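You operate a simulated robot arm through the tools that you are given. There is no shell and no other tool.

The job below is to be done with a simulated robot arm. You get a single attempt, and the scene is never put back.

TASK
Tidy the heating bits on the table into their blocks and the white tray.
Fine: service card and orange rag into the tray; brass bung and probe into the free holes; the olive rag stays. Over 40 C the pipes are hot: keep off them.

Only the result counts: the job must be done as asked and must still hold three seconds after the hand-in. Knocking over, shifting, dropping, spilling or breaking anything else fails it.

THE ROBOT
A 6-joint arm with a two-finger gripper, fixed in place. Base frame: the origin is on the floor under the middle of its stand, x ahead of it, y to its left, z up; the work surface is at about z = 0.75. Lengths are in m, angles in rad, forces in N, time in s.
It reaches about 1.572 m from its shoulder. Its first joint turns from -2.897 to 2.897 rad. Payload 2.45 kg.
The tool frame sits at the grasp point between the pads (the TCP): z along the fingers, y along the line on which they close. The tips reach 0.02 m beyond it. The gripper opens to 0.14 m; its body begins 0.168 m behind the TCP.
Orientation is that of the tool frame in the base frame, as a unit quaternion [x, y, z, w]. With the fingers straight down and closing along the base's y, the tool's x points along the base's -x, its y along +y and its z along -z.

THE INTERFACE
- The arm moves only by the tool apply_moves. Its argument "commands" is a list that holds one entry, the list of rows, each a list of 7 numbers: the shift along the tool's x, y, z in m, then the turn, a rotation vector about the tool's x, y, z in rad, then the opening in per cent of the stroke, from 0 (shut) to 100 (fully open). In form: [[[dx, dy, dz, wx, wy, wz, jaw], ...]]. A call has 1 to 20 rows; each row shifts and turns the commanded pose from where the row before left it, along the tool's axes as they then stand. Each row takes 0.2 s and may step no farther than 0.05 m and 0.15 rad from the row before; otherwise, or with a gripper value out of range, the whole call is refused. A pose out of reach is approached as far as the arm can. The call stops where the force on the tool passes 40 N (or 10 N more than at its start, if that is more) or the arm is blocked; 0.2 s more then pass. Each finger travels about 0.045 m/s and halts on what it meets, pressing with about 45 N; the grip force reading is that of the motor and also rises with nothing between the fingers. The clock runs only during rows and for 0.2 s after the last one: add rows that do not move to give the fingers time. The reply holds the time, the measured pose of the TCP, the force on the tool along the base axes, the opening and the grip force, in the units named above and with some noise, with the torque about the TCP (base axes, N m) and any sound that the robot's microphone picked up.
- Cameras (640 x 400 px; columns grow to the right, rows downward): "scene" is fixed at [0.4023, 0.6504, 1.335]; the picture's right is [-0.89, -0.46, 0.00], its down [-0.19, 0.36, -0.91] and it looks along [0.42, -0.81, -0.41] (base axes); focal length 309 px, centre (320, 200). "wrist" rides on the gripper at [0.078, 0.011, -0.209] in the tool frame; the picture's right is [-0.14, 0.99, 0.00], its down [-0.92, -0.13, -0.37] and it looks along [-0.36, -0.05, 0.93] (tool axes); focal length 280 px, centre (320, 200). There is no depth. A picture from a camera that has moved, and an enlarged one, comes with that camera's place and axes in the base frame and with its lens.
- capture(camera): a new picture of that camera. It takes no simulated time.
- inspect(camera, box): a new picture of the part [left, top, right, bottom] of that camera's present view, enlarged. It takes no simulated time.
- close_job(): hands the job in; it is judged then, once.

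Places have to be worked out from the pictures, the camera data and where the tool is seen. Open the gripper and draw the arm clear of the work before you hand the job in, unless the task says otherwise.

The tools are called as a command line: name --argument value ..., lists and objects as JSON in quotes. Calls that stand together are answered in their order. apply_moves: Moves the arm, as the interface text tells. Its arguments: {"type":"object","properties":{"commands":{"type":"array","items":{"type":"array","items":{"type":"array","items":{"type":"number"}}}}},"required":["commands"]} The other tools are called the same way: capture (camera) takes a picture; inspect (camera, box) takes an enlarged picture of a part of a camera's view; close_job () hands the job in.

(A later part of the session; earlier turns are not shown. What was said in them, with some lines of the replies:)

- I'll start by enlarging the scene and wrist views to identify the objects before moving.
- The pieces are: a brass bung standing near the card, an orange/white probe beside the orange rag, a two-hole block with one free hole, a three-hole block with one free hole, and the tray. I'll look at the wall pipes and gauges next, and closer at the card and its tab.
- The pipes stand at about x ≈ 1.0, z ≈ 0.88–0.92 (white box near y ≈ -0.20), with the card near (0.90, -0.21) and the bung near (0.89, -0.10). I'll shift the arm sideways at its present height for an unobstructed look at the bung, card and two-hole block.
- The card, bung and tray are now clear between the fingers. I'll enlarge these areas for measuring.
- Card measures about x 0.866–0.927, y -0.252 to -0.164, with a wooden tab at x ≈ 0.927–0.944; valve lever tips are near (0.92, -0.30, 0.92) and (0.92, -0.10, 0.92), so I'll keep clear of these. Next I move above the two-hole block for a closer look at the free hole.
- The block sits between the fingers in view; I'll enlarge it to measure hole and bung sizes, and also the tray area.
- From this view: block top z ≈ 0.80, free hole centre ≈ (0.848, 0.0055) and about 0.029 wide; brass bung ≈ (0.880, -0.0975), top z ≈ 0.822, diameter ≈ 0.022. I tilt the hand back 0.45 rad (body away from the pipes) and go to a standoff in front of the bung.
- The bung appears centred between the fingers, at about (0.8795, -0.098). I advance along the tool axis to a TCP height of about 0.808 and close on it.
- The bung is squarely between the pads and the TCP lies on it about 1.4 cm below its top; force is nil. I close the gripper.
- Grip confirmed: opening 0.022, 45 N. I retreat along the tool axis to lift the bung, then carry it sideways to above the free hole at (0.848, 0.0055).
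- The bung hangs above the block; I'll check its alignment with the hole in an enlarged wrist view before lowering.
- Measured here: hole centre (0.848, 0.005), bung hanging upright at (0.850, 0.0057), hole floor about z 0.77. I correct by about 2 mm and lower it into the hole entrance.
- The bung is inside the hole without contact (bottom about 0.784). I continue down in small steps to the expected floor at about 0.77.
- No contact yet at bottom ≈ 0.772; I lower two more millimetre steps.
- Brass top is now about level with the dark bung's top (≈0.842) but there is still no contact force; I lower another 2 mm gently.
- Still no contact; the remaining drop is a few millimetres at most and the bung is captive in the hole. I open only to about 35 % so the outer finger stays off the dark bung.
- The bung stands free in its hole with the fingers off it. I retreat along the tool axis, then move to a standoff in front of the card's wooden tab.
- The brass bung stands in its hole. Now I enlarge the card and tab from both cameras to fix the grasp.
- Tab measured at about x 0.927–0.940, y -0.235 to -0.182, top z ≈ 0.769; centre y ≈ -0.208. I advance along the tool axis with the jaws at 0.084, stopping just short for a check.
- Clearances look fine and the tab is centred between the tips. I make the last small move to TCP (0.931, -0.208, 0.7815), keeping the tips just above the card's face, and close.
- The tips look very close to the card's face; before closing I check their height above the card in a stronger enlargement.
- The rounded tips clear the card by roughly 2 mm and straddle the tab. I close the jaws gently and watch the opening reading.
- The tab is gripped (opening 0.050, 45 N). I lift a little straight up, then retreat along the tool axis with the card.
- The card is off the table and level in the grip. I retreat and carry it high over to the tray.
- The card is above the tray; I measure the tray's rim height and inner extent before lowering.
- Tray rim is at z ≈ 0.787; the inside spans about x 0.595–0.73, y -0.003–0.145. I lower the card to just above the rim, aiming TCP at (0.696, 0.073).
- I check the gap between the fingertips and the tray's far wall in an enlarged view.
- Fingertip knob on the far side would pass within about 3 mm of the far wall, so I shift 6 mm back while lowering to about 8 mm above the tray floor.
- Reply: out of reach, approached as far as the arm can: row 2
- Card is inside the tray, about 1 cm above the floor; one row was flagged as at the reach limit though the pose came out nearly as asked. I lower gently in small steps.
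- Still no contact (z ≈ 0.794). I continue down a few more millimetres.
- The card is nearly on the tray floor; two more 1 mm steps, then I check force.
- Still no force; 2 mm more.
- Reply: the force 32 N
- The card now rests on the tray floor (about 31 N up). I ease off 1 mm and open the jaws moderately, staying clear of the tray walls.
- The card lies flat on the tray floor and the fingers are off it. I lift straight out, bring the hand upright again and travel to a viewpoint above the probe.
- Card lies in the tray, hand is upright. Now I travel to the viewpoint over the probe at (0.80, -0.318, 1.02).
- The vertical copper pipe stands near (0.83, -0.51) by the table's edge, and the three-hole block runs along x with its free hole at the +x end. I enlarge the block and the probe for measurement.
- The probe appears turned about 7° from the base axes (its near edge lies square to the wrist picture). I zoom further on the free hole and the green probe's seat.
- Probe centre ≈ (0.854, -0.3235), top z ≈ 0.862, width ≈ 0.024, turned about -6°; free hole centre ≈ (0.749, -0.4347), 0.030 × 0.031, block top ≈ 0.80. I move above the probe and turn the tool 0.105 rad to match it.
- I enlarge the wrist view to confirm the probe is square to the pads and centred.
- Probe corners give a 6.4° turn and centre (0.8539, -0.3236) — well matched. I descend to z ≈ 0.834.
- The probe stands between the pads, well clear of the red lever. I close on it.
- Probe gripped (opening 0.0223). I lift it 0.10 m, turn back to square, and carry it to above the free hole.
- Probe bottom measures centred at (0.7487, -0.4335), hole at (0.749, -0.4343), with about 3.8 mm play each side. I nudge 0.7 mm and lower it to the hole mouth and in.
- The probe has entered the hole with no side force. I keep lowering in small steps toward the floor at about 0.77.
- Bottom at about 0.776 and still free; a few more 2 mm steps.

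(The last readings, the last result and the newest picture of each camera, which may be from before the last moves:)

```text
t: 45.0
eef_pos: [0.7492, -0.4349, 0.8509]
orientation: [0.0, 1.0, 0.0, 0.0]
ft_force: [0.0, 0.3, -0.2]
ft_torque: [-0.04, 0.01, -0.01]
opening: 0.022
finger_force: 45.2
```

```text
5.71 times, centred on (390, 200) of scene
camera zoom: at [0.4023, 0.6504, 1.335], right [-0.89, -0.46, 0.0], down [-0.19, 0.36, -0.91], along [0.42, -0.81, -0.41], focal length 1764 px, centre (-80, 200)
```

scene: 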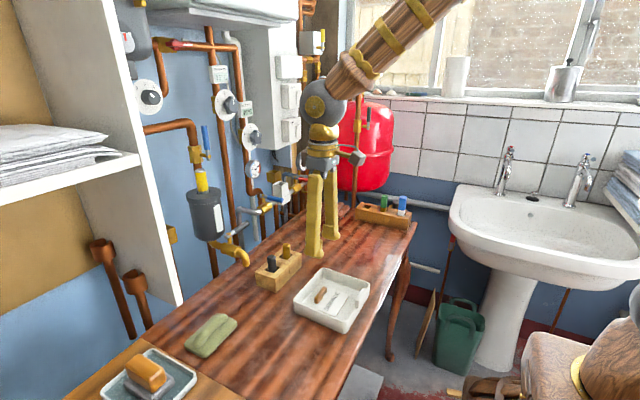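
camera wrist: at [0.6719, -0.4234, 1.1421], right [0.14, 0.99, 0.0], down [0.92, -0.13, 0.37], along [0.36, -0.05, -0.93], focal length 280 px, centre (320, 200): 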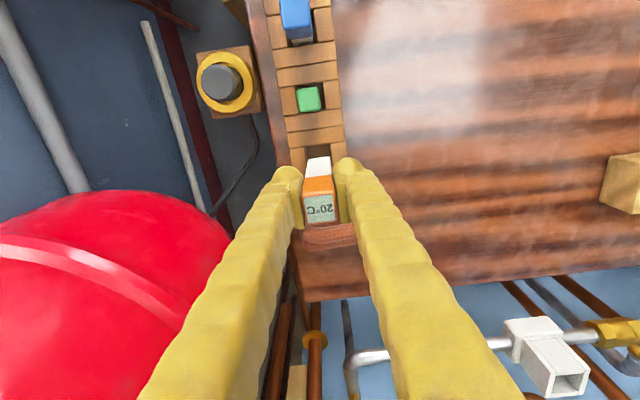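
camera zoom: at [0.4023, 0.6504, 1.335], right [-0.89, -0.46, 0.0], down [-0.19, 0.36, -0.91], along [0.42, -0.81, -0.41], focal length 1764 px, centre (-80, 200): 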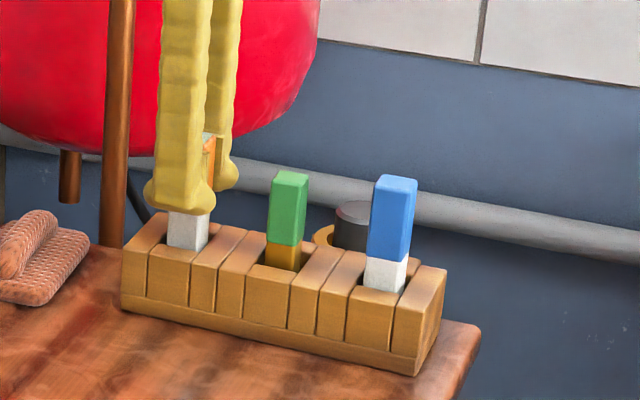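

No contact yet at about 0.767; fingertips are still 3 cm above the block, so I continue gently until touch.

apply_moves --commands '[[[0, 0, 0.0015, 0, 0, 0, 0], [0, 0, 0.0015, 0, 0, 0, 0], [0, 0, 0, 0, 0, 0, 0]]]'

```text
t: 45.8
eef_pos: [0.7496, -0.4351, 0.8486]
orientation: [0.0, 1.0, -0.001, 0.001]
ft_force: [-6.9, 1.0, 38.8]
ft_torque: [0.03, 0.56, -0.02]
opening: 0.0223
finger_force: 45.1
```

Contact with the hole floor (39 N). I ease up 1.5 mm and open the jaws.

apply_moves --commands '[[[0, 0, -0.0015, 0, 0, 0, 0], [0, 0, 0, 0, 0, 0, 18], [0, 0, 0, 0, 0, 0, 24], [0, 0, 0, 0, 0, 0, 34], [0, 0, 0, 0, 0, 0, 40], [0, 0, 0, 0, 0, 0, 40]]]'

inspect --camera "wrist" --box '[240, 70, 400, 240]'

inspect --camera "scene" --box '[350, 165, 430, 235]'

```text
t: 47.2
eef_pos: [0.7484, -0.4347, 0.8498]
orientation: [0.0, 1.0, 0.0, -0.001]
ft_force: [-0.6, -0.4, 0.0]
ft_torque: [0.0, -0.04, 0.01]
opening: 0.0559
finger_force: 0.0
```

```text
2.35 times, centred on (320, 155) of wrist
camera zoom: at [0.6712, -0.425, 1.0573], right [0.14, 0.99, 0.0], down [0.92, -0.13, 0.37], along [0.36, -0.05, -0.93], focal length 660 px, centre (320, 306)
```

zoom: 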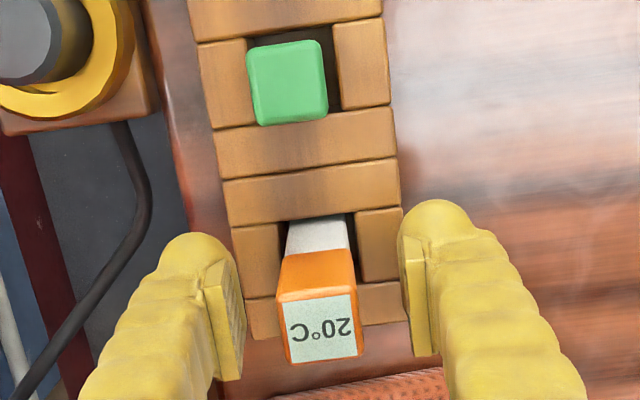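

```text
5.71 times, centred on (390, 200) of scene
camera zoom: at [0.4023, 0.6504, 1.335], right [-0.89, -0.46, 0.0], down [-0.19, 0.36, -0.91], along [0.42, -0.81, -0.41], focal length 1764 px, centre (-80, 200)
```

zoom: 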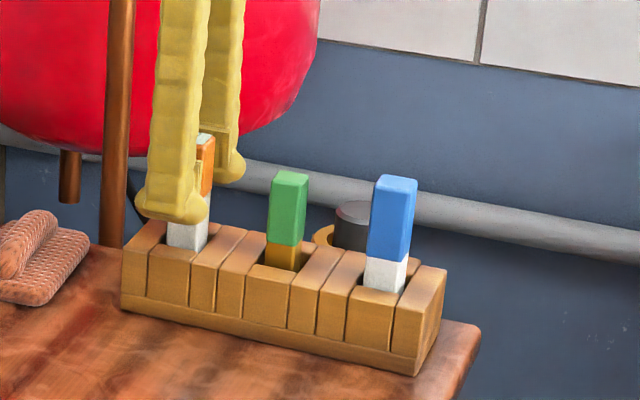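

The probe stands in its hole. I raise the hand straight up, step away from the vertical pipe, and turn the tool 90° (camera toward +y) ready for the orange rag.

apply_moves --commands '[[[0, 0, -0.02, 0, 0, 0, 40], [0, 0, -0.045, 0, 0, 0, 40], [0, 0, -0.045, 0, 0, 0, 40], [0, 0, -0.045, 0, 0, 0, 40], [0, 0.035, 0, 0, 0, 0, 50], [0, 0.035, 0, 0, 0, 0, 50], [0, 0, 0, 0, 0, 0.15, 50], [0, 0, 0, 0, 0, 0.15, 50], [0, 0, 0, 0, 0, 0.15, 50], [0, 0, 0, 0, 0, 0.15, 50], [0, 0, 0, 0, 0, 0.15, 50], [0, 0, 0, 0, 0, 0.15, 50], [0, 0, 0, 0, 0, 0.15, 50], [0, 0, 0, 0, 0, 0.15, 50], [0, 0, 0, 0, 0, 0.15, 50], [0, 0, 0, 0, 0, 0.15, 50], [0, 0, 0, 0, 0, 0.0708, 50], [0, 0, 0, 0, 0, 0, 50]]]'

capture --camera "wrist"

capture --camera "scene"

```text
t: 51.0
eef_pos: [0.7499, -0.3647, 1.0036]
orientation: [0.707, 0.707, 0.0, 0.0]
ft_force: [0.6, 0.5, 0.7]
ft_torque: [-0.01, -0.01, 0.01]
opening: 0.07
finger_force: 0.1
```

```text
taken
camera wrist: at [0.7608, -0.2876, 1.2121], right [0.99, -0.14, 0.0], down [-0.13, -0.92, 0.37], along [-0.05, -0.37, -0.93], focal length 280 px, centre (320, 200)
```

wrist: 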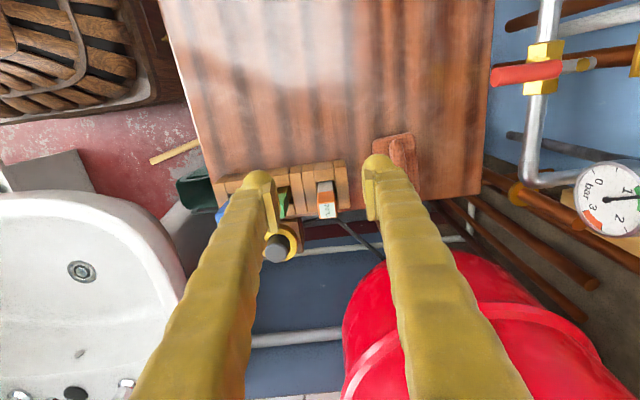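

```text
taken
```

scene: 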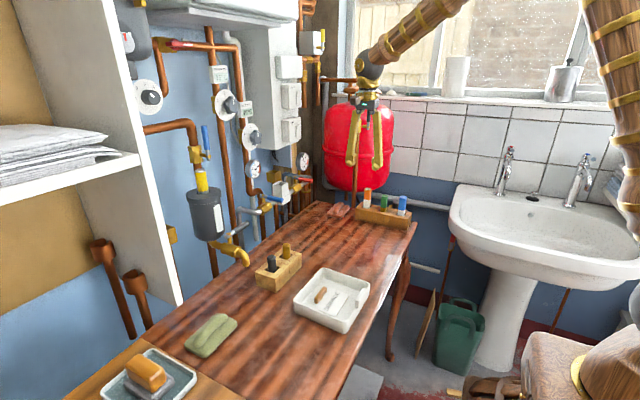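

The orange probe is seated next to the green one. I move over the rag, keeping y ≥ -0.41 for clearance from the vertical pipe, and look.

apply_moves --commands '[[[-0.01, 0.0417, 0.0067, 0, 0, 0, 60], [-0.01, 0.0417, 0.0067, 0, 0, 0, 60], [-0.01, 0.0417, 0.0067, 0, 0, 0, 60], [0, 0, 0, 0, 0, 0, 60]]]'

capture --camera "wrist"

inspect --camera "scene" --box '[290, 130, 410, 235]'

```text
t: 52.0
eef_pos: [0.8745, -0.3941, 0.9838]
orientation: [0.707, 0.707, 0.0, -0.001]
ft_force: [0.0, 0.3, 0.4]
ft_torque: [0.0, -0.03, -0.02]
opening: 0.084
finger_force: 0.1
```

```text
taken
camera wrist: at [0.8857, -0.3166, 1.1925], right [0.99, -0.14, 0.0], down [-0.13, -0.92, 0.37], along [-0.05, -0.37, -0.93], focal length 280 px, centre (320, 200)
```

wrist: 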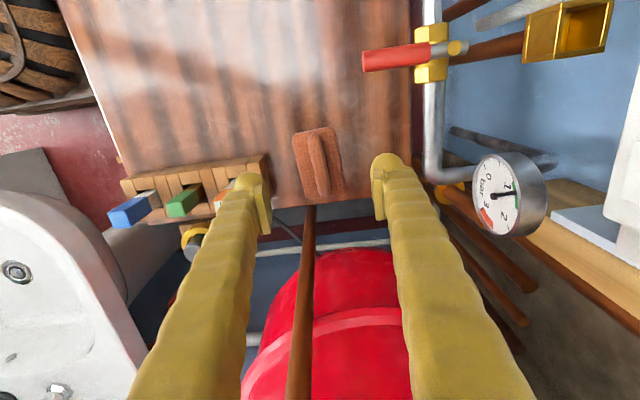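

```text
3.81 times, centred on (350, 182) of scene
camera zoom: at [0.4023, 0.6504, 1.335], right [-0.89, -0.46, 0.0], down [-0.19, 0.36, -0.91], along [0.42, -0.81, -0.41], focal length 1176 px, centre (206, 267)
```

zoom: 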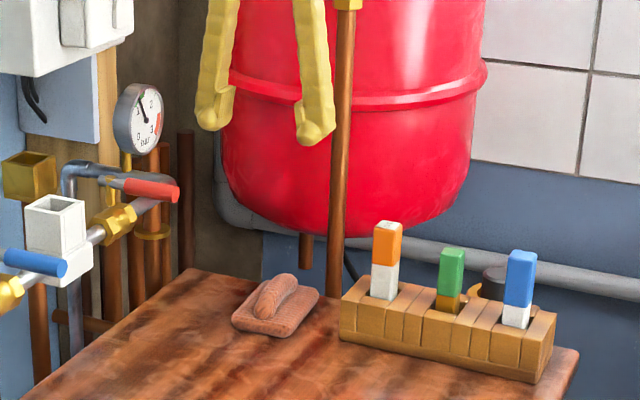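

The rag's ridge runs along y and is visible between the fingers; the vertical pipe at about (0.838, -0.508) lies just behind it. I enlarge the rag to choose a grip point on the ridge.

inspect --camera "wrist" --box '[270, 110, 370, 220]'

inspect --camera "scene" --box '[340, 195, 390, 225]'

inspect --camera "scene" --box '[345, 195, 375, 225]'

inspect --camera "scene" --box '[320, 60, 420, 200]'

```text
3.64 times, centred on (320, 165) of wrist
camera zoom: at [0.8857, -0.3166, 1.1925], right [0.99, -0.14, 0.0], down [-0.13, -0.92, 0.37], along [-0.05, -0.37, -0.93], focal length 1020 px, centre (320, 327)
```

zoom: 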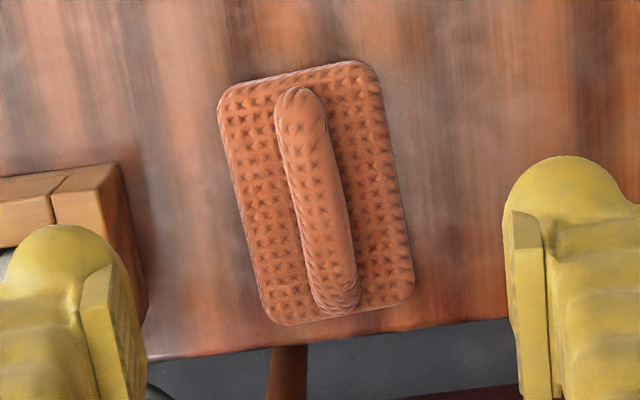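

```text
12.80 times, centred on (365, 210) of scene
camera zoom: at [0.4023, 0.6504, 1.335], right [-0.89, -0.46, 0.0], down [-0.19, 0.36, -0.91], along [0.42, -0.81, -0.41], focal length 3950 px, centre (-256, 72)
```

zoom: 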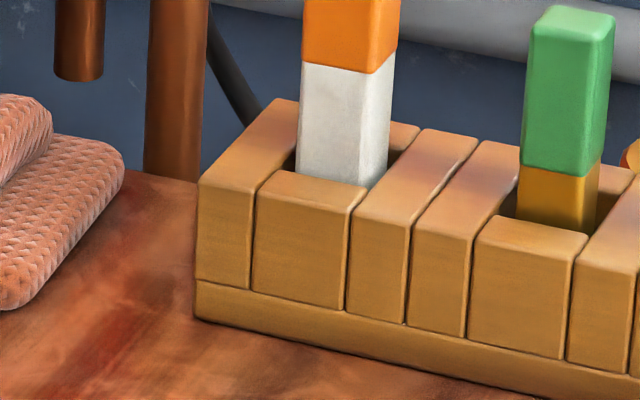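

```text
13.33 times, centred on (360, 210) of scene
camera zoom: at [0.4023, 0.6504, 1.335], right [-0.89, -0.46, 0.0], down [-0.19, 0.36, -0.91], along [0.42, -0.81, -0.41], focal length 4115 px, centre (-213, 67)
```

zoom: 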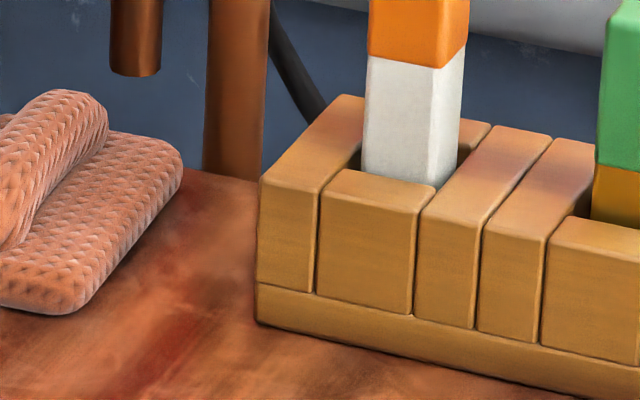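

```text
2.86 times, centred on (370, 130) of scene
camera zoom: at [0.4023, 0.6504, 1.335], right [-0.89, -0.46, 0.0], down [-0.19, 0.36, -0.91], along [0.42, -0.81, -0.41], focal length 882 px, centre (177, 400)
```

zoom: 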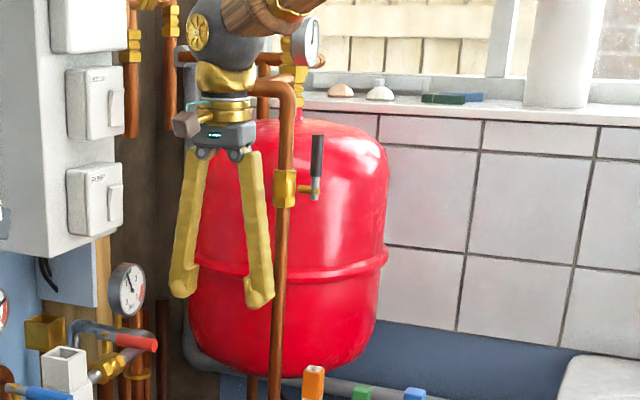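

The rag measures x 0.836–0.904, y -0.48 to -0.375; the ridge is at x ≈ 0.870, about 0.021 wide, top ≈ 0.784, flat part ≈ 0.764. I'll grip the ridge at y ≈ -0.405, so wrist parts stay well off the vertical pipe, and first descend part-way.

apply_moves --commands '[[[-0.0106, -0.005, 0.03, 0, 0, 0, 36], [0, 0, 0.045, 0, 0, 0, 36], [0, 0, 0.045, 0, 0, 0, 36], [0, 0, 0.04, 0, 0, 0, 36], [0, 0, 0, 0, 0, 0, 36], [0, 0, 0, 0, 0, 0, 36]]]'

capture --camera "wrist"

inspect --camera "scene" --box '[280, 100, 420, 230]'

```text
t: 53.4
eef_pos: [0.8695, -0.4044, 0.8258]
orientation: [0.707, 0.707, 0.0, 0.0]
ft_force: [0.1, 0.2, -0.8]
ft_torque: [0.02, 0.01, 0.0]
opening: 0.0503
finger_force: 0.1
```

```text
taken
camera wrist: at [0.8807, -0.3275, 1.033], right [0.99, -0.14, 0.0], down [-0.13, -0.92, 0.37], along [-0.05, -0.37, -0.93], focal length 280 px, centre (320, 200)
```

wrist: 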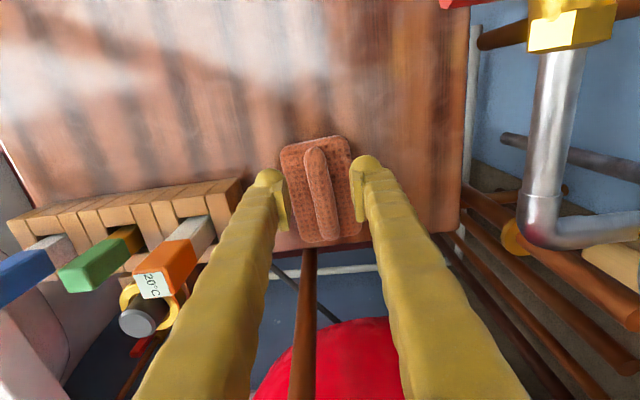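

```text
3.08 times, centred on (350, 165) of scene
camera zoom: at [0.4023, 0.6504, 1.335], right [-0.89, -0.46, 0.0], down [-0.19, 0.36, -0.91], along [0.42, -0.81, -0.41], focal length 950 px, centre (228, 308)
```

zoom: 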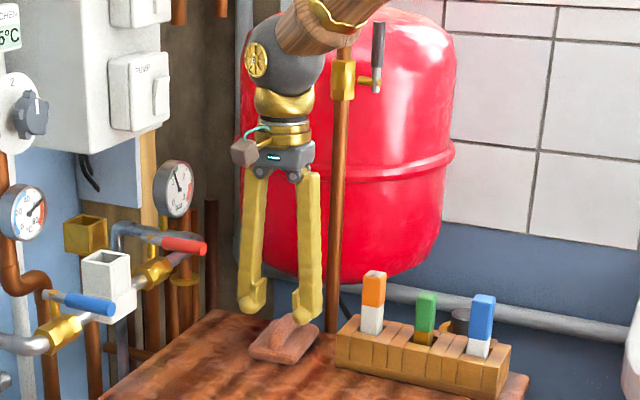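

Clearances to the pipe and its valve look fine (ball about 5 cm off in y). I check the ridge alignment between the tips.

inspect --camera "wrist" --box '[250, 120, 400, 250]'

inspect --camera "scene" --box '[320, 180, 370, 225]'

```text
3.08 times, centred on (325, 185) of wrist
camera zoom: at [0.8807, -0.3275, 1.033], right [0.99, -0.14, 0.0], down [-0.13, -0.92, 0.37], along [-0.05, -0.37, -0.93], focal length 863 px, centre (305, 246)
```

zoom: 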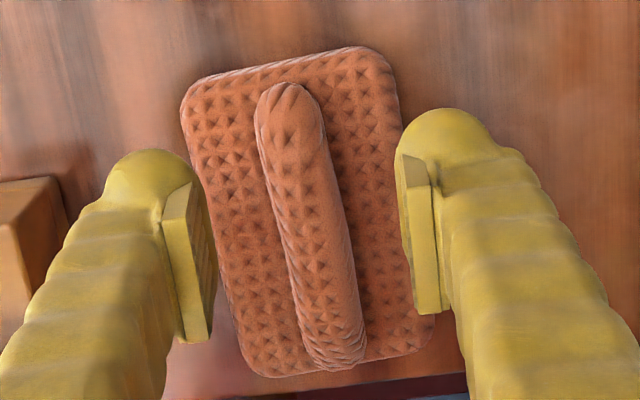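

```text
8.89 times, centred on (345, 202) of scene
camera zoom: at [0.4023, 0.6504, 1.335], right [-0.89, -0.46, 0.0], down [-0.19, 0.36, -0.91], along [0.42, -0.81, -0.41], focal length 2743 px, centre (98, 178)
```

zoom: 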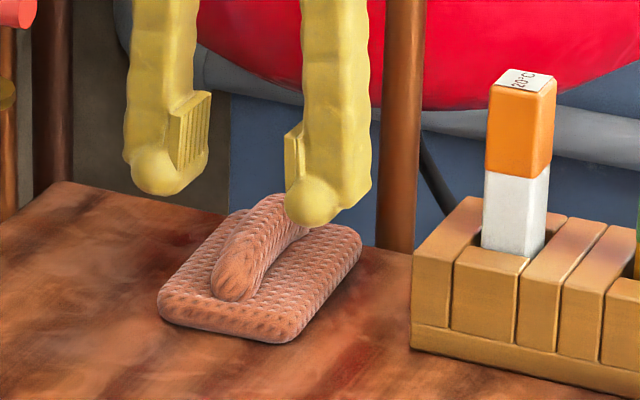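

Ridge axis passes x ≈ 0.870 at the grip point, well centred. I lower to about z 0.787.

apply_moves --commands '[[[0, 0, 0.015, 0, 0, 0, 36], [0, 0, 0.015, 0, 0, 0, 36], [0, 0, 0.005, 0, 0, 0, 36], [0, 0, 0.003, 0, 0, 0, 36], [0, 0, 0, 0, 0, 0, 36]]]'

inspect --camera "scene" --box '[320, 180, 370, 225]'

inspect --camera "wrist" --box '[250, 120, 400, 250]'

```text
t: 54.6
eef_pos: [0.8697, -0.4053, 0.7858]
orientation: [0.707, 0.707, 0.0, 0.0]
ft_force: [0.2, 0.2, -0.2]
ft_torque: [-0.03, 0.02, 0.03]
opening: 0.0504
finger_force: 0.1
```

```text
8.89 times, centred on (345, 202) of scene
camera zoom: at [0.4023, 0.6504, 1.335], right [-0.89, -0.46, 0.0], down [-0.19, 0.36, -0.91], along [0.42, -0.81, -0.41], focal length 2743 px, centre (98, 178)
```

zoom: 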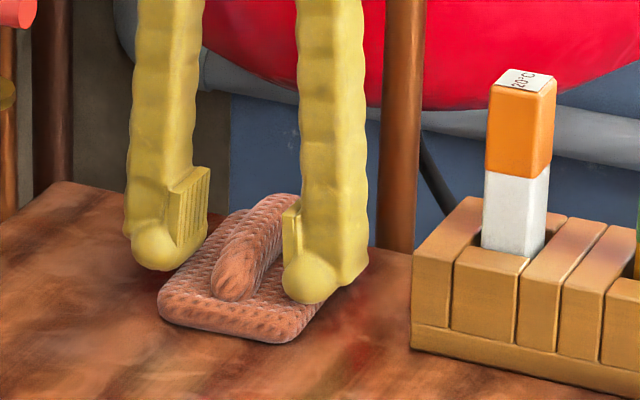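

```text
3.08 times, centred on (325, 185) of wrist
camera zoom: at [0.8807, -0.3278, 0.9944], right [0.99, -0.14, 0.0], down [-0.13, -0.92, 0.37], along [-0.05, -0.37, -0.93], focal length 863 px, centre (305, 246)
```

zoom: 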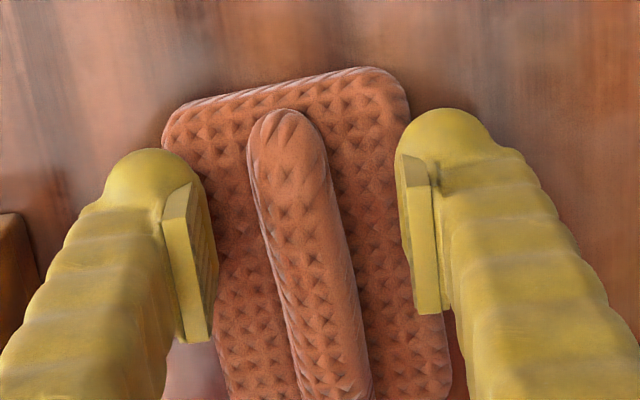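

The tips straddle the ridge just above the flat part, with no contact force. I close on the ridge.

apply_moves --commands '[[[0, 0, 0, 0, 0, 0, 28], [0, 0, 0, 0, 0, 0, 20], [0, 0, 0, 0, 0, 0, 10], [0, 0, 0, 0, 0, 0, 0], [0, 0, 0, 0, 0, 0, 0]]]'

inspect --camera "scene" --box '[320, 180, 370, 225]'

inspect --camera "wrist" --box '[250, 120, 400, 250]'

```text
t: 55.8
eef_pos: [0.8701, -0.4047, 0.7859]
orientation: [0.707, 0.707, 0.0, 0.0]
ft_force: [0.1, -0.1, 0.2]
ft_torque: [0.02, -0.01, 0.04]
opening: 0.0184
finger_force: 44.0
```

```text
8.89 times, centred on (345, 202) of scene
camera zoom: at [0.4023, 0.6504, 1.335], right [-0.89, -0.46, 0.0], down [-0.19, 0.36, -0.91], along [0.42, -0.81, -0.41], focal length 2743 px, centre (98, 178)
```

zoom: 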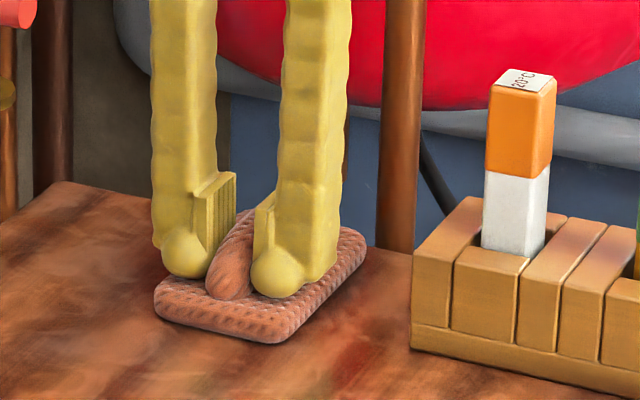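

```text
3.08 times, centred on (325, 185) of wrist
camera zoom: at [0.8806, -0.3278, 0.9944], right [0.99, -0.14, 0.0], down [-0.13, -0.92, 0.37], along [-0.05, -0.37, -0.93], focal length 863 px, centre (305, 246)
```

zoom: 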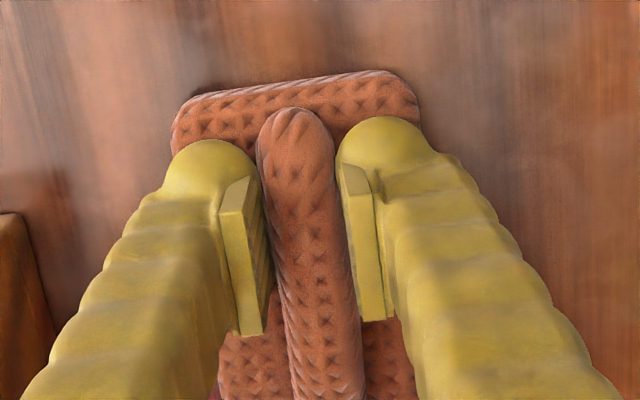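

The ridge is held (opening 0.018, 44 N) and the rag has squared up with the pads. I lift it slightly to confirm the hold.

apply_moves --commands '[[[0, 0, -0.01, 0, 0, 0, 0], [0, 0, -0.015, 0, 0, 0, 0], [0, 0, 0, 0, 0, 0, 0]]]'

inspect --camera "scene" --box '[320, 170, 370, 225]'

```text
t: 56.6
eef_pos: [0.8693, -0.4046, 0.8116]
orientation: [0.707, 0.707, -0.001, 0.001]
ft_force: [0.0, 0.8, 0.4]
ft_torque: [-0.03, -0.01, 0.01]
opening: 0.018
finger_force: 43.5
```

```text
7.27 times, centred on (345, 198) of scene
camera zoom: at [0.4023, 0.6504, 1.335], right [-0.89, -0.46, 0.0], down [-0.19, 0.36, -0.91], along [0.42, -0.81, -0.41], focal length 2244 px, centre (138, 218)
```

zoom: 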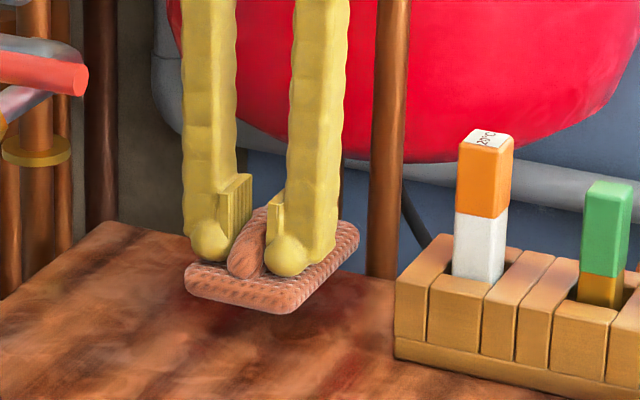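

The rag lifts level and secure. I raise it and carry it high over the table to above the tray at about (0.645, 0.093).

apply_moves --commands '[[[0, 0, -0.04, 0, 0, 0, 0], [0, 0, -0.04, 0, 0, 0, 0], [0, 0, -0.04, 0, 0, 0, 0], [0.0415, -0.01875, 0, 0, 0, 0, 0], [0.0415, -0.01875, 0, 0, 0, 0, 0], [0.0415, -0.01875, 0, 0, 0, 0, 0], [0.0415, -0.01875, 0, 0, 0, 0, 0], [0.0415, -0.01875, 0, 0, 0, 0, 0], [0.0415, -0.01875, 0, 0, 0, 0, 0], [0.0415, -0.01875, 0, 0, 0, 0, 0], [0.0415, -0.01875, 0, 0, 0, 0, 0], [0.0415, -0.01875, 0, 0, 0, 0, 0], [0.0415, -0.01875, 0, 0, 0, 0, 0], [0.0415, -0.01875, 0, 0, 0, 0, 0], [0.0415, -0.01875, 0, 0, 0, 0, 0], [0, 0, 0, 0, 0, 0, 0], [0, 0, 0, 0, 0, 0, 0]]]'

capture --camera "wrist"

inspect --camera "scene" --box '[260, 180, 400, 345]'

```text
t: 60.2
eef_pos: [0.6438, 0.0919, 0.9304]
orientation: [0.707, 0.707, -0.001, 0.0]
ft_force: [0.4, 0.4, -1.2]
ft_torque: [-0.01, 0.02, 0.01]
opening: 0.0182
finger_force: 43.5
```

```text
taken
camera wrist: at [0.6544, 0.1699, 1.1388], right [0.99, -0.14, 0.0], down [-0.13, -0.92, 0.37], along [-0.05, -0.37, -0.93], focal length 280 px, centre (320, 200)
```

wrist: 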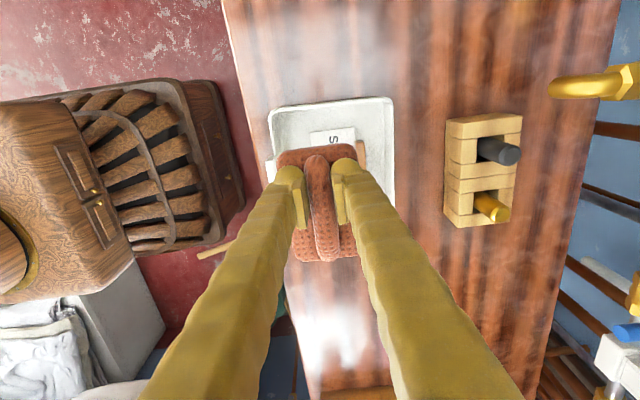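

```text
2.42 times, centred on (330, 262) of scene
camera zoom: at [0.4023, 0.6504, 1.335], right [-0.89, -0.46, 0.0], down [-0.19, 0.36, -0.91], along [0.42, -0.81, -0.41], focal length 748 px, centre (296, 48)
```

zoom: 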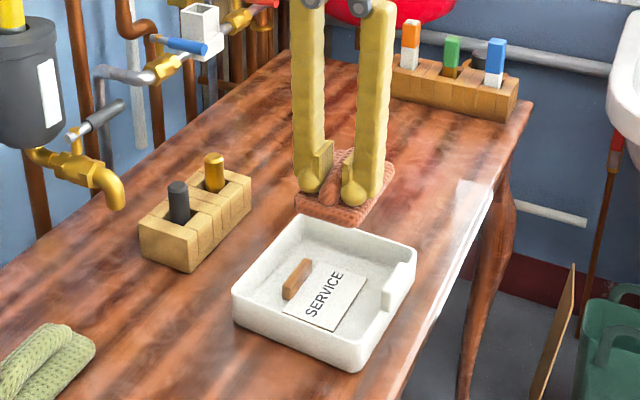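

The rag hangs level over the tray. I enlarge the view to measure the tray, card and rag relative to each other.

inspect --camera "wrist" --box '[250, 80, 410, 270]'

inspect --camera "scene" --box '[305, 215, 375, 335]'

inspect --camera "scene" --box '[310, 260, 375, 320]'

```text
2.11 times, centred on (330, 175) of wrist
camera zoom: at [0.6544, 0.1699, 1.1388], right [0.99, -0.14, 0.0], down [-0.13, -0.92, 0.37], along [-0.05, -0.37, -0.93], focal length 590 px, centre (299, 253)
```

zoom: 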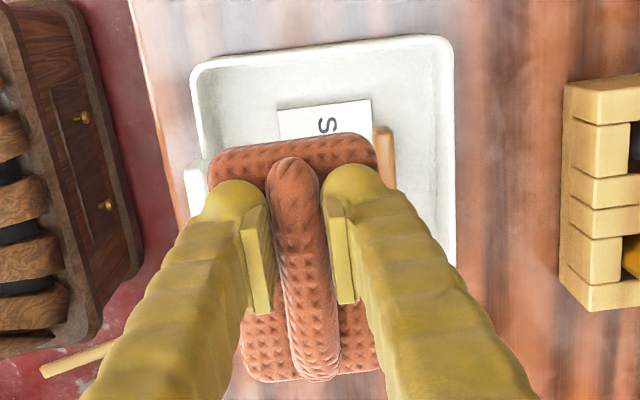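

```text
3.33 times, centred on (340, 275) of scene
camera zoom: at [0.4023, 0.6504, 1.335], right [-0.89, -0.46, 0.0], down [-0.19, 0.36, -0.91], along [0.42, -0.81, -0.41], focal length 1029 px, centre (253, -50)
```

zoom: 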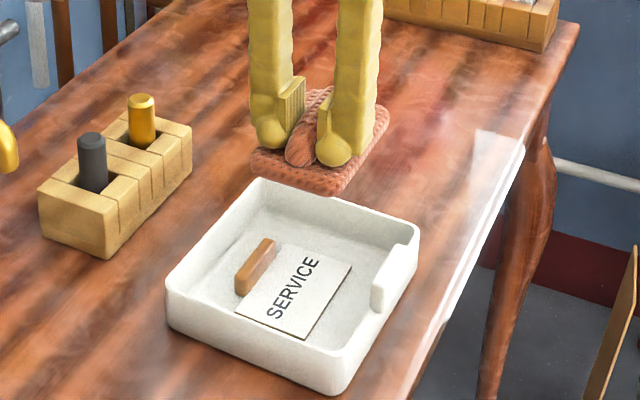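

```text
6.67 times, centred on (342, 290) of scene
camera zoom: at [0.4023, 0.6504, 1.335], right [-0.89, -0.46, 0.0], down [-0.19, 0.36, -0.91], along [0.42, -0.81, -0.41], focal length 2057 px, centre (170, -400)
```

zoom: 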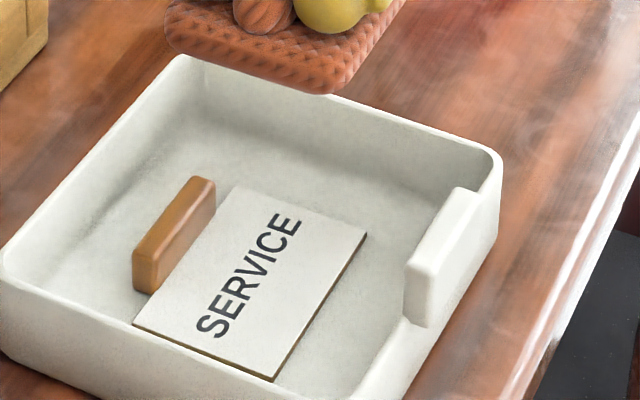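

Card now at x 0.632–0.692, y 0.031–0.120 with its tab beyond; lip inner face x ≈ 0.597. I aim TCP at (0.646, 0.105), which lays the rag flat at x 0.612–0.680, y 0.03–0.135, and lower to just above the rim.

apply_moves --commands '[[[0.013, 0.002, 0.02, 0, 0, 0, 0], [0, 0, 0.04, 0, 0, 0, 0], [0, 0, 0.036, 0, 0, 0, 0], [0, 0, 0, 0, 0, 0, 0], [0, 0, 0, 0, 0, 0, 0]]]'

capture --camera "wrist"

inspect --camera "scene" --box '[290, 230, 390, 345]'

```text
t: 61.4
eef_pos: [0.6458, 0.1045, 0.8342]
orientation: [0.707, 0.707, 0.0, 0.0]
ft_force: [0.2, 0.0, -0.4]
ft_torque: [0.0, 0.02, 0.02]
opening: 0.0182
finger_force: 43.8
```

```text
taken
camera wrist: at [0.6569, 0.1822, 1.0427], right [0.99, -0.14, 0.0], down [-0.13, -0.92, 0.37], along [-0.05, -0.37, -0.93], focal length 280 px, centre (320, 200)
```

wrist: 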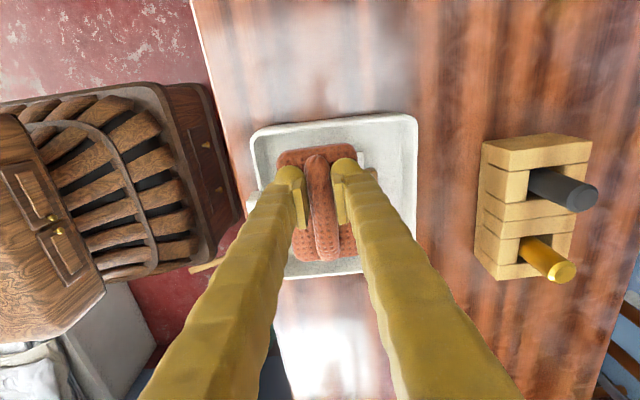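

```text
3.48 times, centred on (340, 288) of scene
camera zoom: at [0.4023, 0.6504, 1.335], right [-0.89, -0.46, 0.0], down [-0.19, 0.36, -0.91], along [0.42, -0.81, -0.41], focal length 1073 px, centre (250, -104)
```

zoom: 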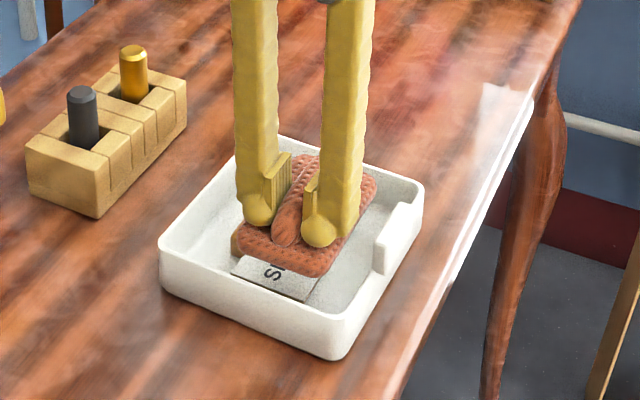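

inspect --camera "wrist" --box '[235, 100, 425, 290]'

inspect --camera "scene" --box '[325, 255, 385, 315]'

```text
2.11 times, centred on (330, 195) of wrist
camera zoom: at [0.6569, 0.1822, 1.0427], right [0.99, -0.14, 0.0], down [-0.13, -0.92, 0.37], along [-0.05, -0.37, -0.93], focal length 590 px, centre (299, 210)
```

zoom: 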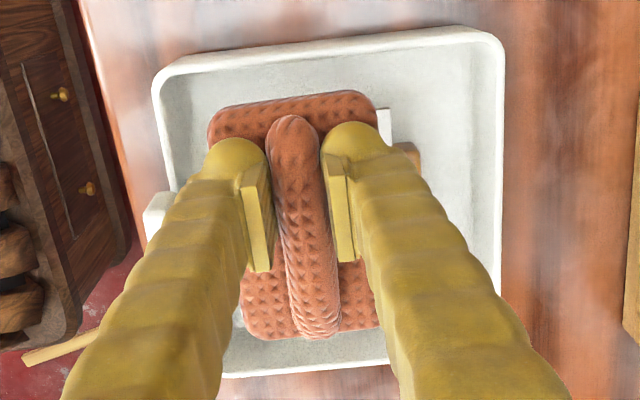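

```text
6.67 times, centred on (355, 285) of scene
camera zoom: at [0.4023, 0.6504, 1.335], right [-0.89, -0.46, 0.0], down [-0.19, 0.36, -0.91], along [0.42, -0.81, -0.41], focal length 2057 px, centre (87, -367)
```

zoom: 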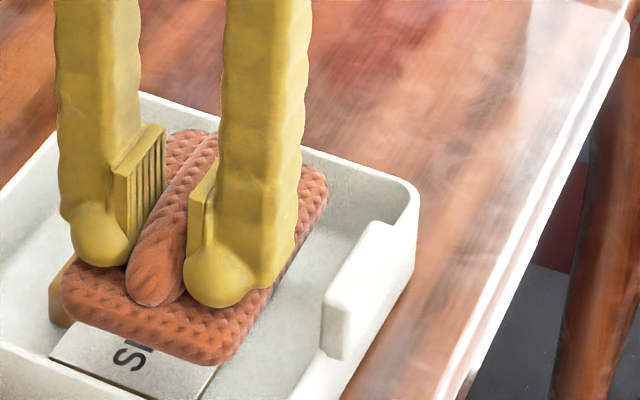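

Clearances are good: left finger's outer side at x ≈ 0.611 against the wall at 0.593 and lip at 0.597. I lower the rag into the tray, then step gently to contact.

apply_moves --commands '[[[0, 0, 0.012, 0, 0, 0, 0], [0, 0, 0.012, 0, 0, 0, 0], [0, 0, 0.006, 0, 0, 0, 0], [0, 0, 0, 0, 0, 0, 0]]]'

inspect --camera "scene" --box '[310, 245, 380, 330]'

```text
t: 62.4
eef_pos: [0.646, 0.1063, 0.8044]
orientation: [0.707, 0.707, -0.001, 0.0]
ft_force: [-0.8, 0.5, 0.0]
ft_torque: [-0.01, 0.0, -0.02]
opening: 0.0184
finger_force: 43.4
```

```text
4.71 times, centred on (345, 288) of scene
camera zoom: at [0.4023, 0.6504, 1.335], right [-0.89, -0.46, 0.0], down [-0.19, 0.36, -0.91], along [0.42, -0.81, -0.41], focal length 1452 px, centre (202, -212)
```

zoom: 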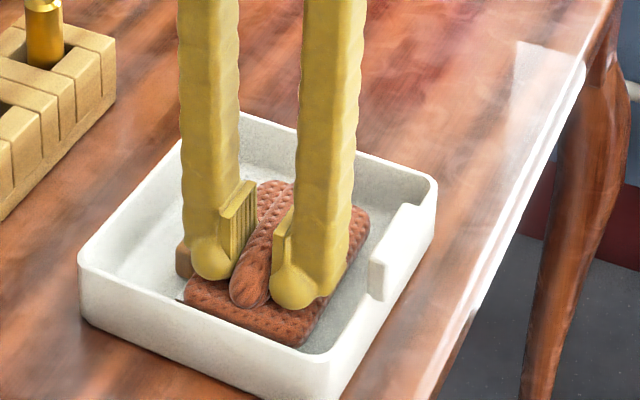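

The rag is inside the tray, just above the card, with no contact force yet. I step down 1.5 mm at a time.

apply_moves --commands '[[[0, 0, 0.0015, 0, 0, 0, 0], [0, 0, 0.0015, 0, 0, 0, 0], [0, 0, 0, 0, 0, 0, 0]]]'

```text
t: 63.2
eef_pos: [0.6457, 0.1057, 0.8016]
orientation: [0.707, 0.707, 0.0, 0.001]
ft_force: [0.7, 0.2, -0.6]
ft_torque: [0.0, -0.02, 0.0]
opening: 0.0183
finger_force: 43.3
```

apply_moves --commands '[[[0, 0, 0.0015, 0, 0, 0, 0], [0, 0, 0.001, 0, 0, 0, 0], [0, 0, 0, 0, 0, 0, 0]]]'

```text
t: 64.0
eef_pos: [0.6446, 0.1048, 0.7998]
orientation: [0.707, 0.707, 0.0, 0.0]
ft_force: [0.2, 0.5, -0.5]
ft_torque: [-0.03, 0.02, -0.02]
opening: 0.0182
finger_force: 43.8
```

Still free at rag bottom ≈ 0.764; continuing 1 mm steps.

apply_moves --commands '[[[0, 0, 0.001, 0, 0, 0, 0], [0, 0, 0.001, 0, 0, 0, 0], [0, 0, 0, 0, 0, 0, 0]]]'

```text
t: 64.8
eef_pos: [0.6455, 0.1062, 0.7975]
orientation: [0.707, 0.707, -0.001, 0.0]
ft_force: [-0.9, -0.3, -0.9]
ft_torque: [-0.03, 0.0, 0.0]
opening: 0.0179
finger_force: 43.7
```

apply_moves --commands '[[[0, 0, 0.001, 0, 0, 0, 0], [0, 0, 0.001, 0, 0, 0, 0], [0, 0, 0, 0, 0, 0, 0]]]'

inspect --camera "scene" --box '[310, 255, 380, 330]'

```text
t: 65.6
eef_pos: [0.6451, 0.1062, 0.7963]
orientation: [0.707, 0.708, 0.0, 0.0]
ft_force: [-0.3, -0.3, 0.2]
ft_torque: [-0.01, -0.02, -0.02]
opening: 0.0182
finger_force: 44.1
```

```text
5.33 times, centred on (345, 292) of scene
camera zoom: at [0.4023, 0.6504, 1.335], right [-0.89, -0.46, 0.0], down [-0.19, 0.36, -0.91], along [0.42, -0.81, -0.41], focal length 1646 px, centre (187, -293)
```

zoom: 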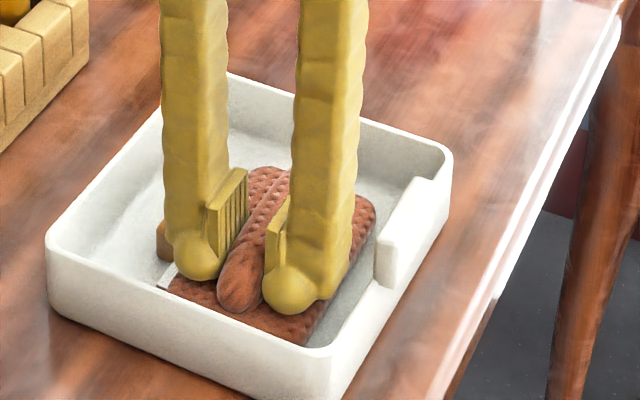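

No force yet; contact should come within about 2 mm. Two more 1 mm steps.

apply_moves --commands '[[[0, 0, 0.001, 0, 0, 0, 0], [0, 0, 0.001, 0, 0, 0, 0], [0, 0, 0, 0, 0, 0, 0]]]'

```text
t: 66.4
eef_pos: [0.6457, 0.1045, 0.7945]
orientation: [0.708, 0.707, -0.001, 0.0]
ft_force: [-0.4, -0.4, 8.4]
ft_torque: [-0.22, -0.05, -0.01]
opening: 0.018
finger_force: 42.7
```

Contact felt (8 N): the rag lies on the card. I open only to about 0.031 so the fingers clear the ridge but not the walls.

apply_moves --commands '[[[0, 0, 0, 0, 0, 0, 15], [0, 0, 0, 0, 0, 0, 18], [0, 0, 0, 0, 0, 0, 22], [0, 0, 0, 0, 0, 0, 22], [0, 0, 0, 0, 0, 0, 22]]]'

inspect --camera "wrist" --box '[235, 100, 425, 290]'

inspect --camera "scene" --box '[310, 255, 380, 330]'

```text
t: 67.6
eef_pos: [0.6459, 0.106, 0.7937]
orientation: [0.707, 0.707, -0.001, -0.001]
ft_force: [-0.9, 0.0, 3.8]
ft_torque: [-0.03, 0.02, -0.02]
opening: 0.0289
finger_force: 0.1
```

```text
2.11 times, centred on (330, 195) of wrist
camera zoom: at [0.6566, 0.1828, 1.0016], right [0.99, -0.14, 0.0], down [-0.13, -0.92, 0.37], along [-0.05, -0.37, -0.93], focal length 590 px, centre (299, 210)
```

zoom: 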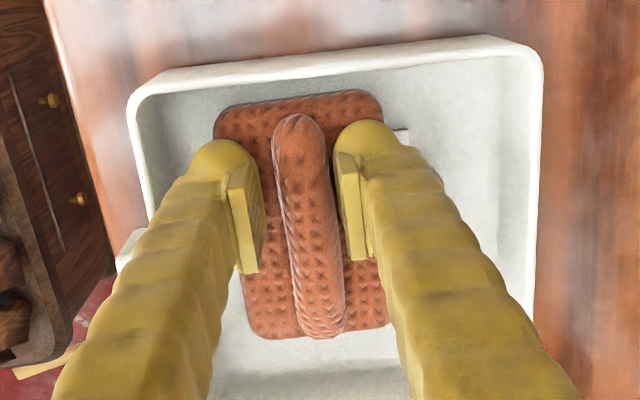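

```text
5.33 times, centred on (345, 292) of scene
camera zoom: at [0.4023, 0.6504, 1.335], right [-0.89, -0.46, 0.0], down [-0.19, 0.36, -0.91], along [0.42, -0.81, -0.41], focal length 1646 px, centre (187, -293)
```

zoom: 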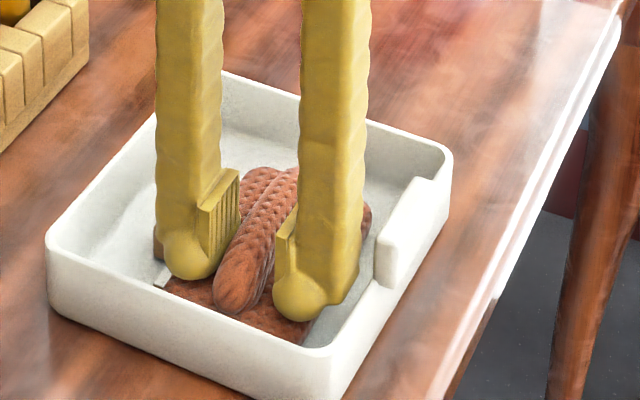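

The ridge is free of both pads. I lift straight up slowly, then well clear.

apply_moves --commands '[[[0, 0, -0.005, 0, 0, 0, 22], [0, 0, -0.01, 0, 0, 0, 22], [0, 0, -0.02, 0, 0, 0, 22], [0, 0, -0.04, 0, 0, 0, 22], [0, 0, -0.04, 0, 0, 0, 22], [0, 0, -0.04, 0, 0, 0, 22], [0, 0, -0.04, 0, 0, 0, 22], [0, 0, 0, 0, 0, 0, 22]]]'

capture --camera "wrist"

capture --camera "scene"

inspect --camera "scene" --box '[285, 255, 385, 345]'

```text
t: 69.4
eef_pos: [0.6447, 0.1044, 0.9879]
orientation: [0.707, 0.707, 0.0, 0.001]
ft_force: [-0.6, 0.0, -0.2]
ft_torque: [0.02, 0.02, 0.0]
opening: 0.0306
finger_force: 0.2
```

```text
taken
camera wrist: at [0.6561, 0.1822, 1.1959], right [0.99, -0.14, 0.0], down [-0.13, -0.92, 0.37], along [-0.05, -0.37, -0.93], focal length 280 px, centre (320, 200)
```

wrist: 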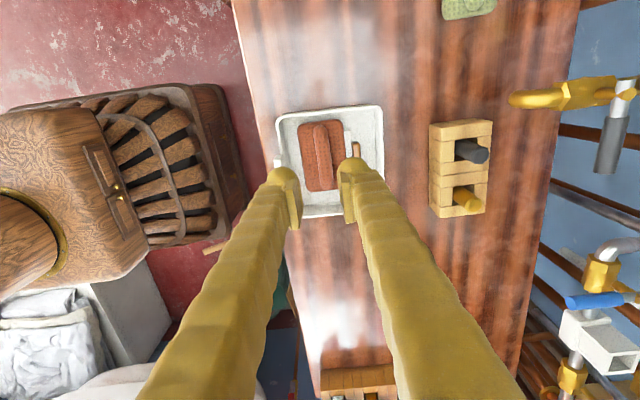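

```text
taken
```

scene: 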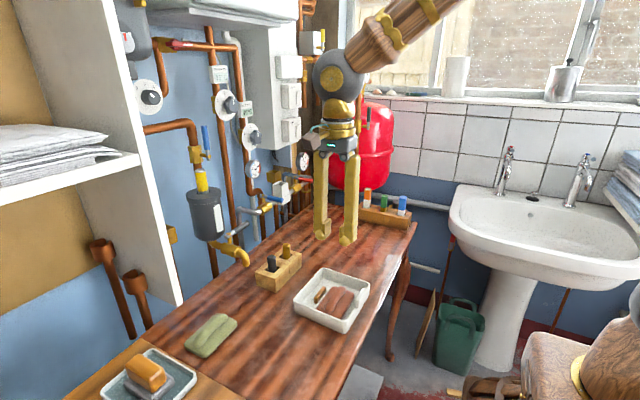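

```text
4.44 times, centred on (335, 300) of scene
camera zoom: at [0.4023, 0.6504, 1.335], right [-0.89, -0.46, 0.0], down [-0.19, 0.36, -0.91], along [0.42, -0.81, -0.41], focal length 1372 px, centre (253, -244)
```

zoom: 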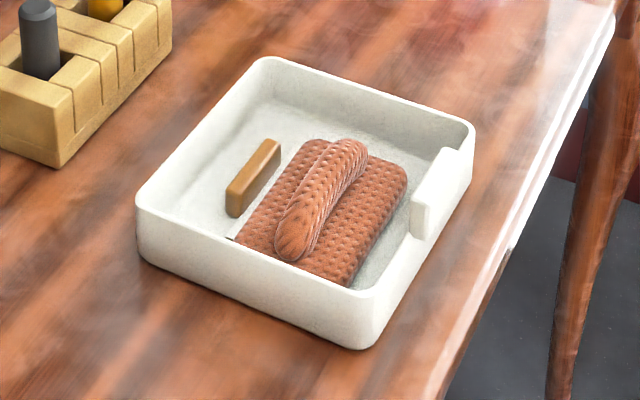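

All four pieces are where they belong and nothing else appears shifted. I open the gripper, draw the arm up and back away from the work, then make a last check.

apply_moves --commands '[[[0, 0, -0.04, 0, 0, 0, 60], [-0.0417, -0.0075, -0.0183, 0, 0, 0, 100], [-0.0417, -0.0075, -0.0183, 0, 0, 0, 100], [-0.0417, -0.0075, -0.0183, 0, 0, 0, 100], [-0.0417, -0.0075, -0.0183, 0, 0, 0, 100], [-0.0417, -0.0075, -0.0183, 0, 0, 0, 100], [-0.0417, -0.0075, -0.0183, 0, 0, 0, 100], [0, 0, 0, 0, 0, 0, 100], [0, 0, 0, 0, 0, 0, 100]]]'

capture --camera "scene"

inspect --camera "scene" --box '[220, 180, 420, 345]'

inspect --camera "scene" --box '[320, 180, 420, 240]'

inspect --camera "scene" --box '[160, 240, 310, 360]'

```text
t: 71.4
eef_pos: [0.5998, -0.1464, 1.1375]
orientation: [0.707, 0.707, 0.0, 0.0]
ft_force: [-0.1, 0.5, 0.0]
ft_torque: [0.02, -0.02, 0.05]
opening: 0.1399
finger_force: 0.1
```

```text
taken
```

scene: 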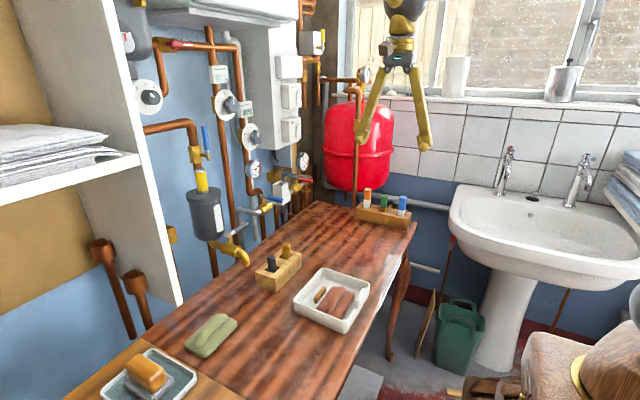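

```text
2.42 times, centred on (320, 262) of scene
camera zoom: at [0.4023, 0.6504, 1.335], right [-0.89, -0.46, 0.0], down [-0.19, 0.36, -0.91], along [0.42, -0.81, -0.41], focal length 748 px, centre (320, 48)
```

zoom: 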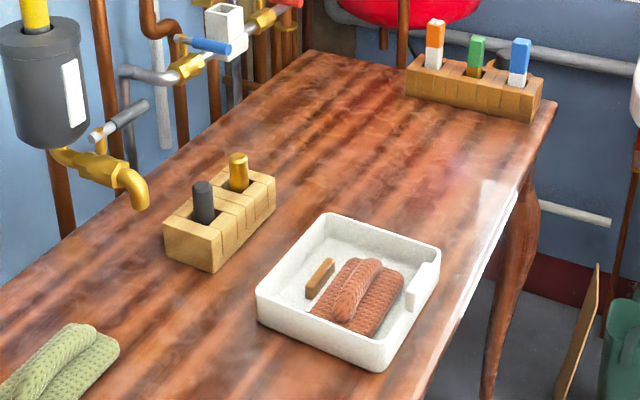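

```text
6.40 times, centred on (370, 210) of scene
camera zoom: at [0.4023, 0.6504, 1.335], right [-0.89, -0.46, 0.0], down [-0.19, 0.36, -0.91], along [0.42, -0.81, -0.41], focal length 1975 px, centre (0, 136)
```

zoom: 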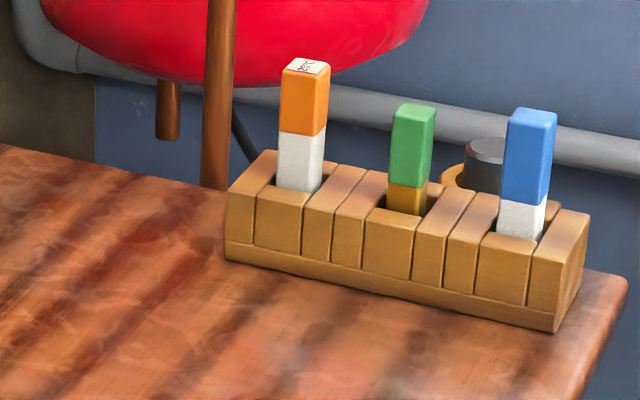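

```text
3.33 times, centred on (235, 300) of scene
camera zoom: at [0.4023, 0.6504, 1.335], right [-0.89, -0.46, 0.0], down [-0.19, 0.36, -0.91], along [0.42, -0.81, -0.41], focal length 1029 px, centre (603, -133)
```

zoom: 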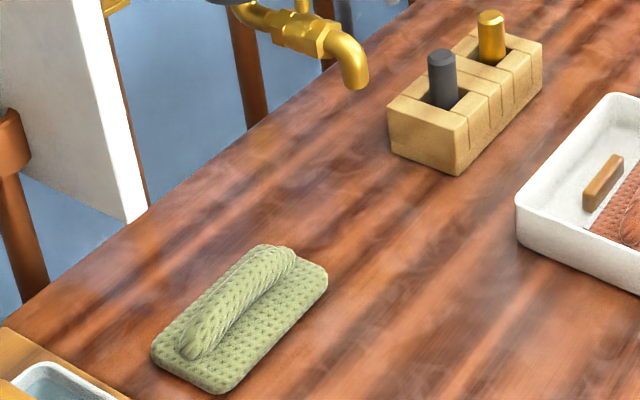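

The bung and probe are seated in their holes. The card and orange rag lie inside the tray, and the olive rag, blocks and tray have not moved. The arm is clear with the gripper open, so I hand the job in.

close_job

```text
The job is handed in.
```

The heating bits are tidied away, and I handed the job in with the gripper open and the arm clear of the table.

- **Brass bung:** it stands upright in the free hole of the two-hole block, next to the dark bung.
- **Orange probe:** it stands upright in the free hole of the three-hole block, next to the green and blue probes.
- **Service card:** it lies flat on the floor of the white tray.
- **Orange rag:** it is also in the tray, but the tray was too small for both side by side, so it rests partly on top of the card.
- **Left alone:** the olive rag, the blocks and the tray look unmoved in the final pictures.
- **Pipes:** I planned every move to stay clear of the pipes and valve levers, and the force readings showed no unexpected contact.
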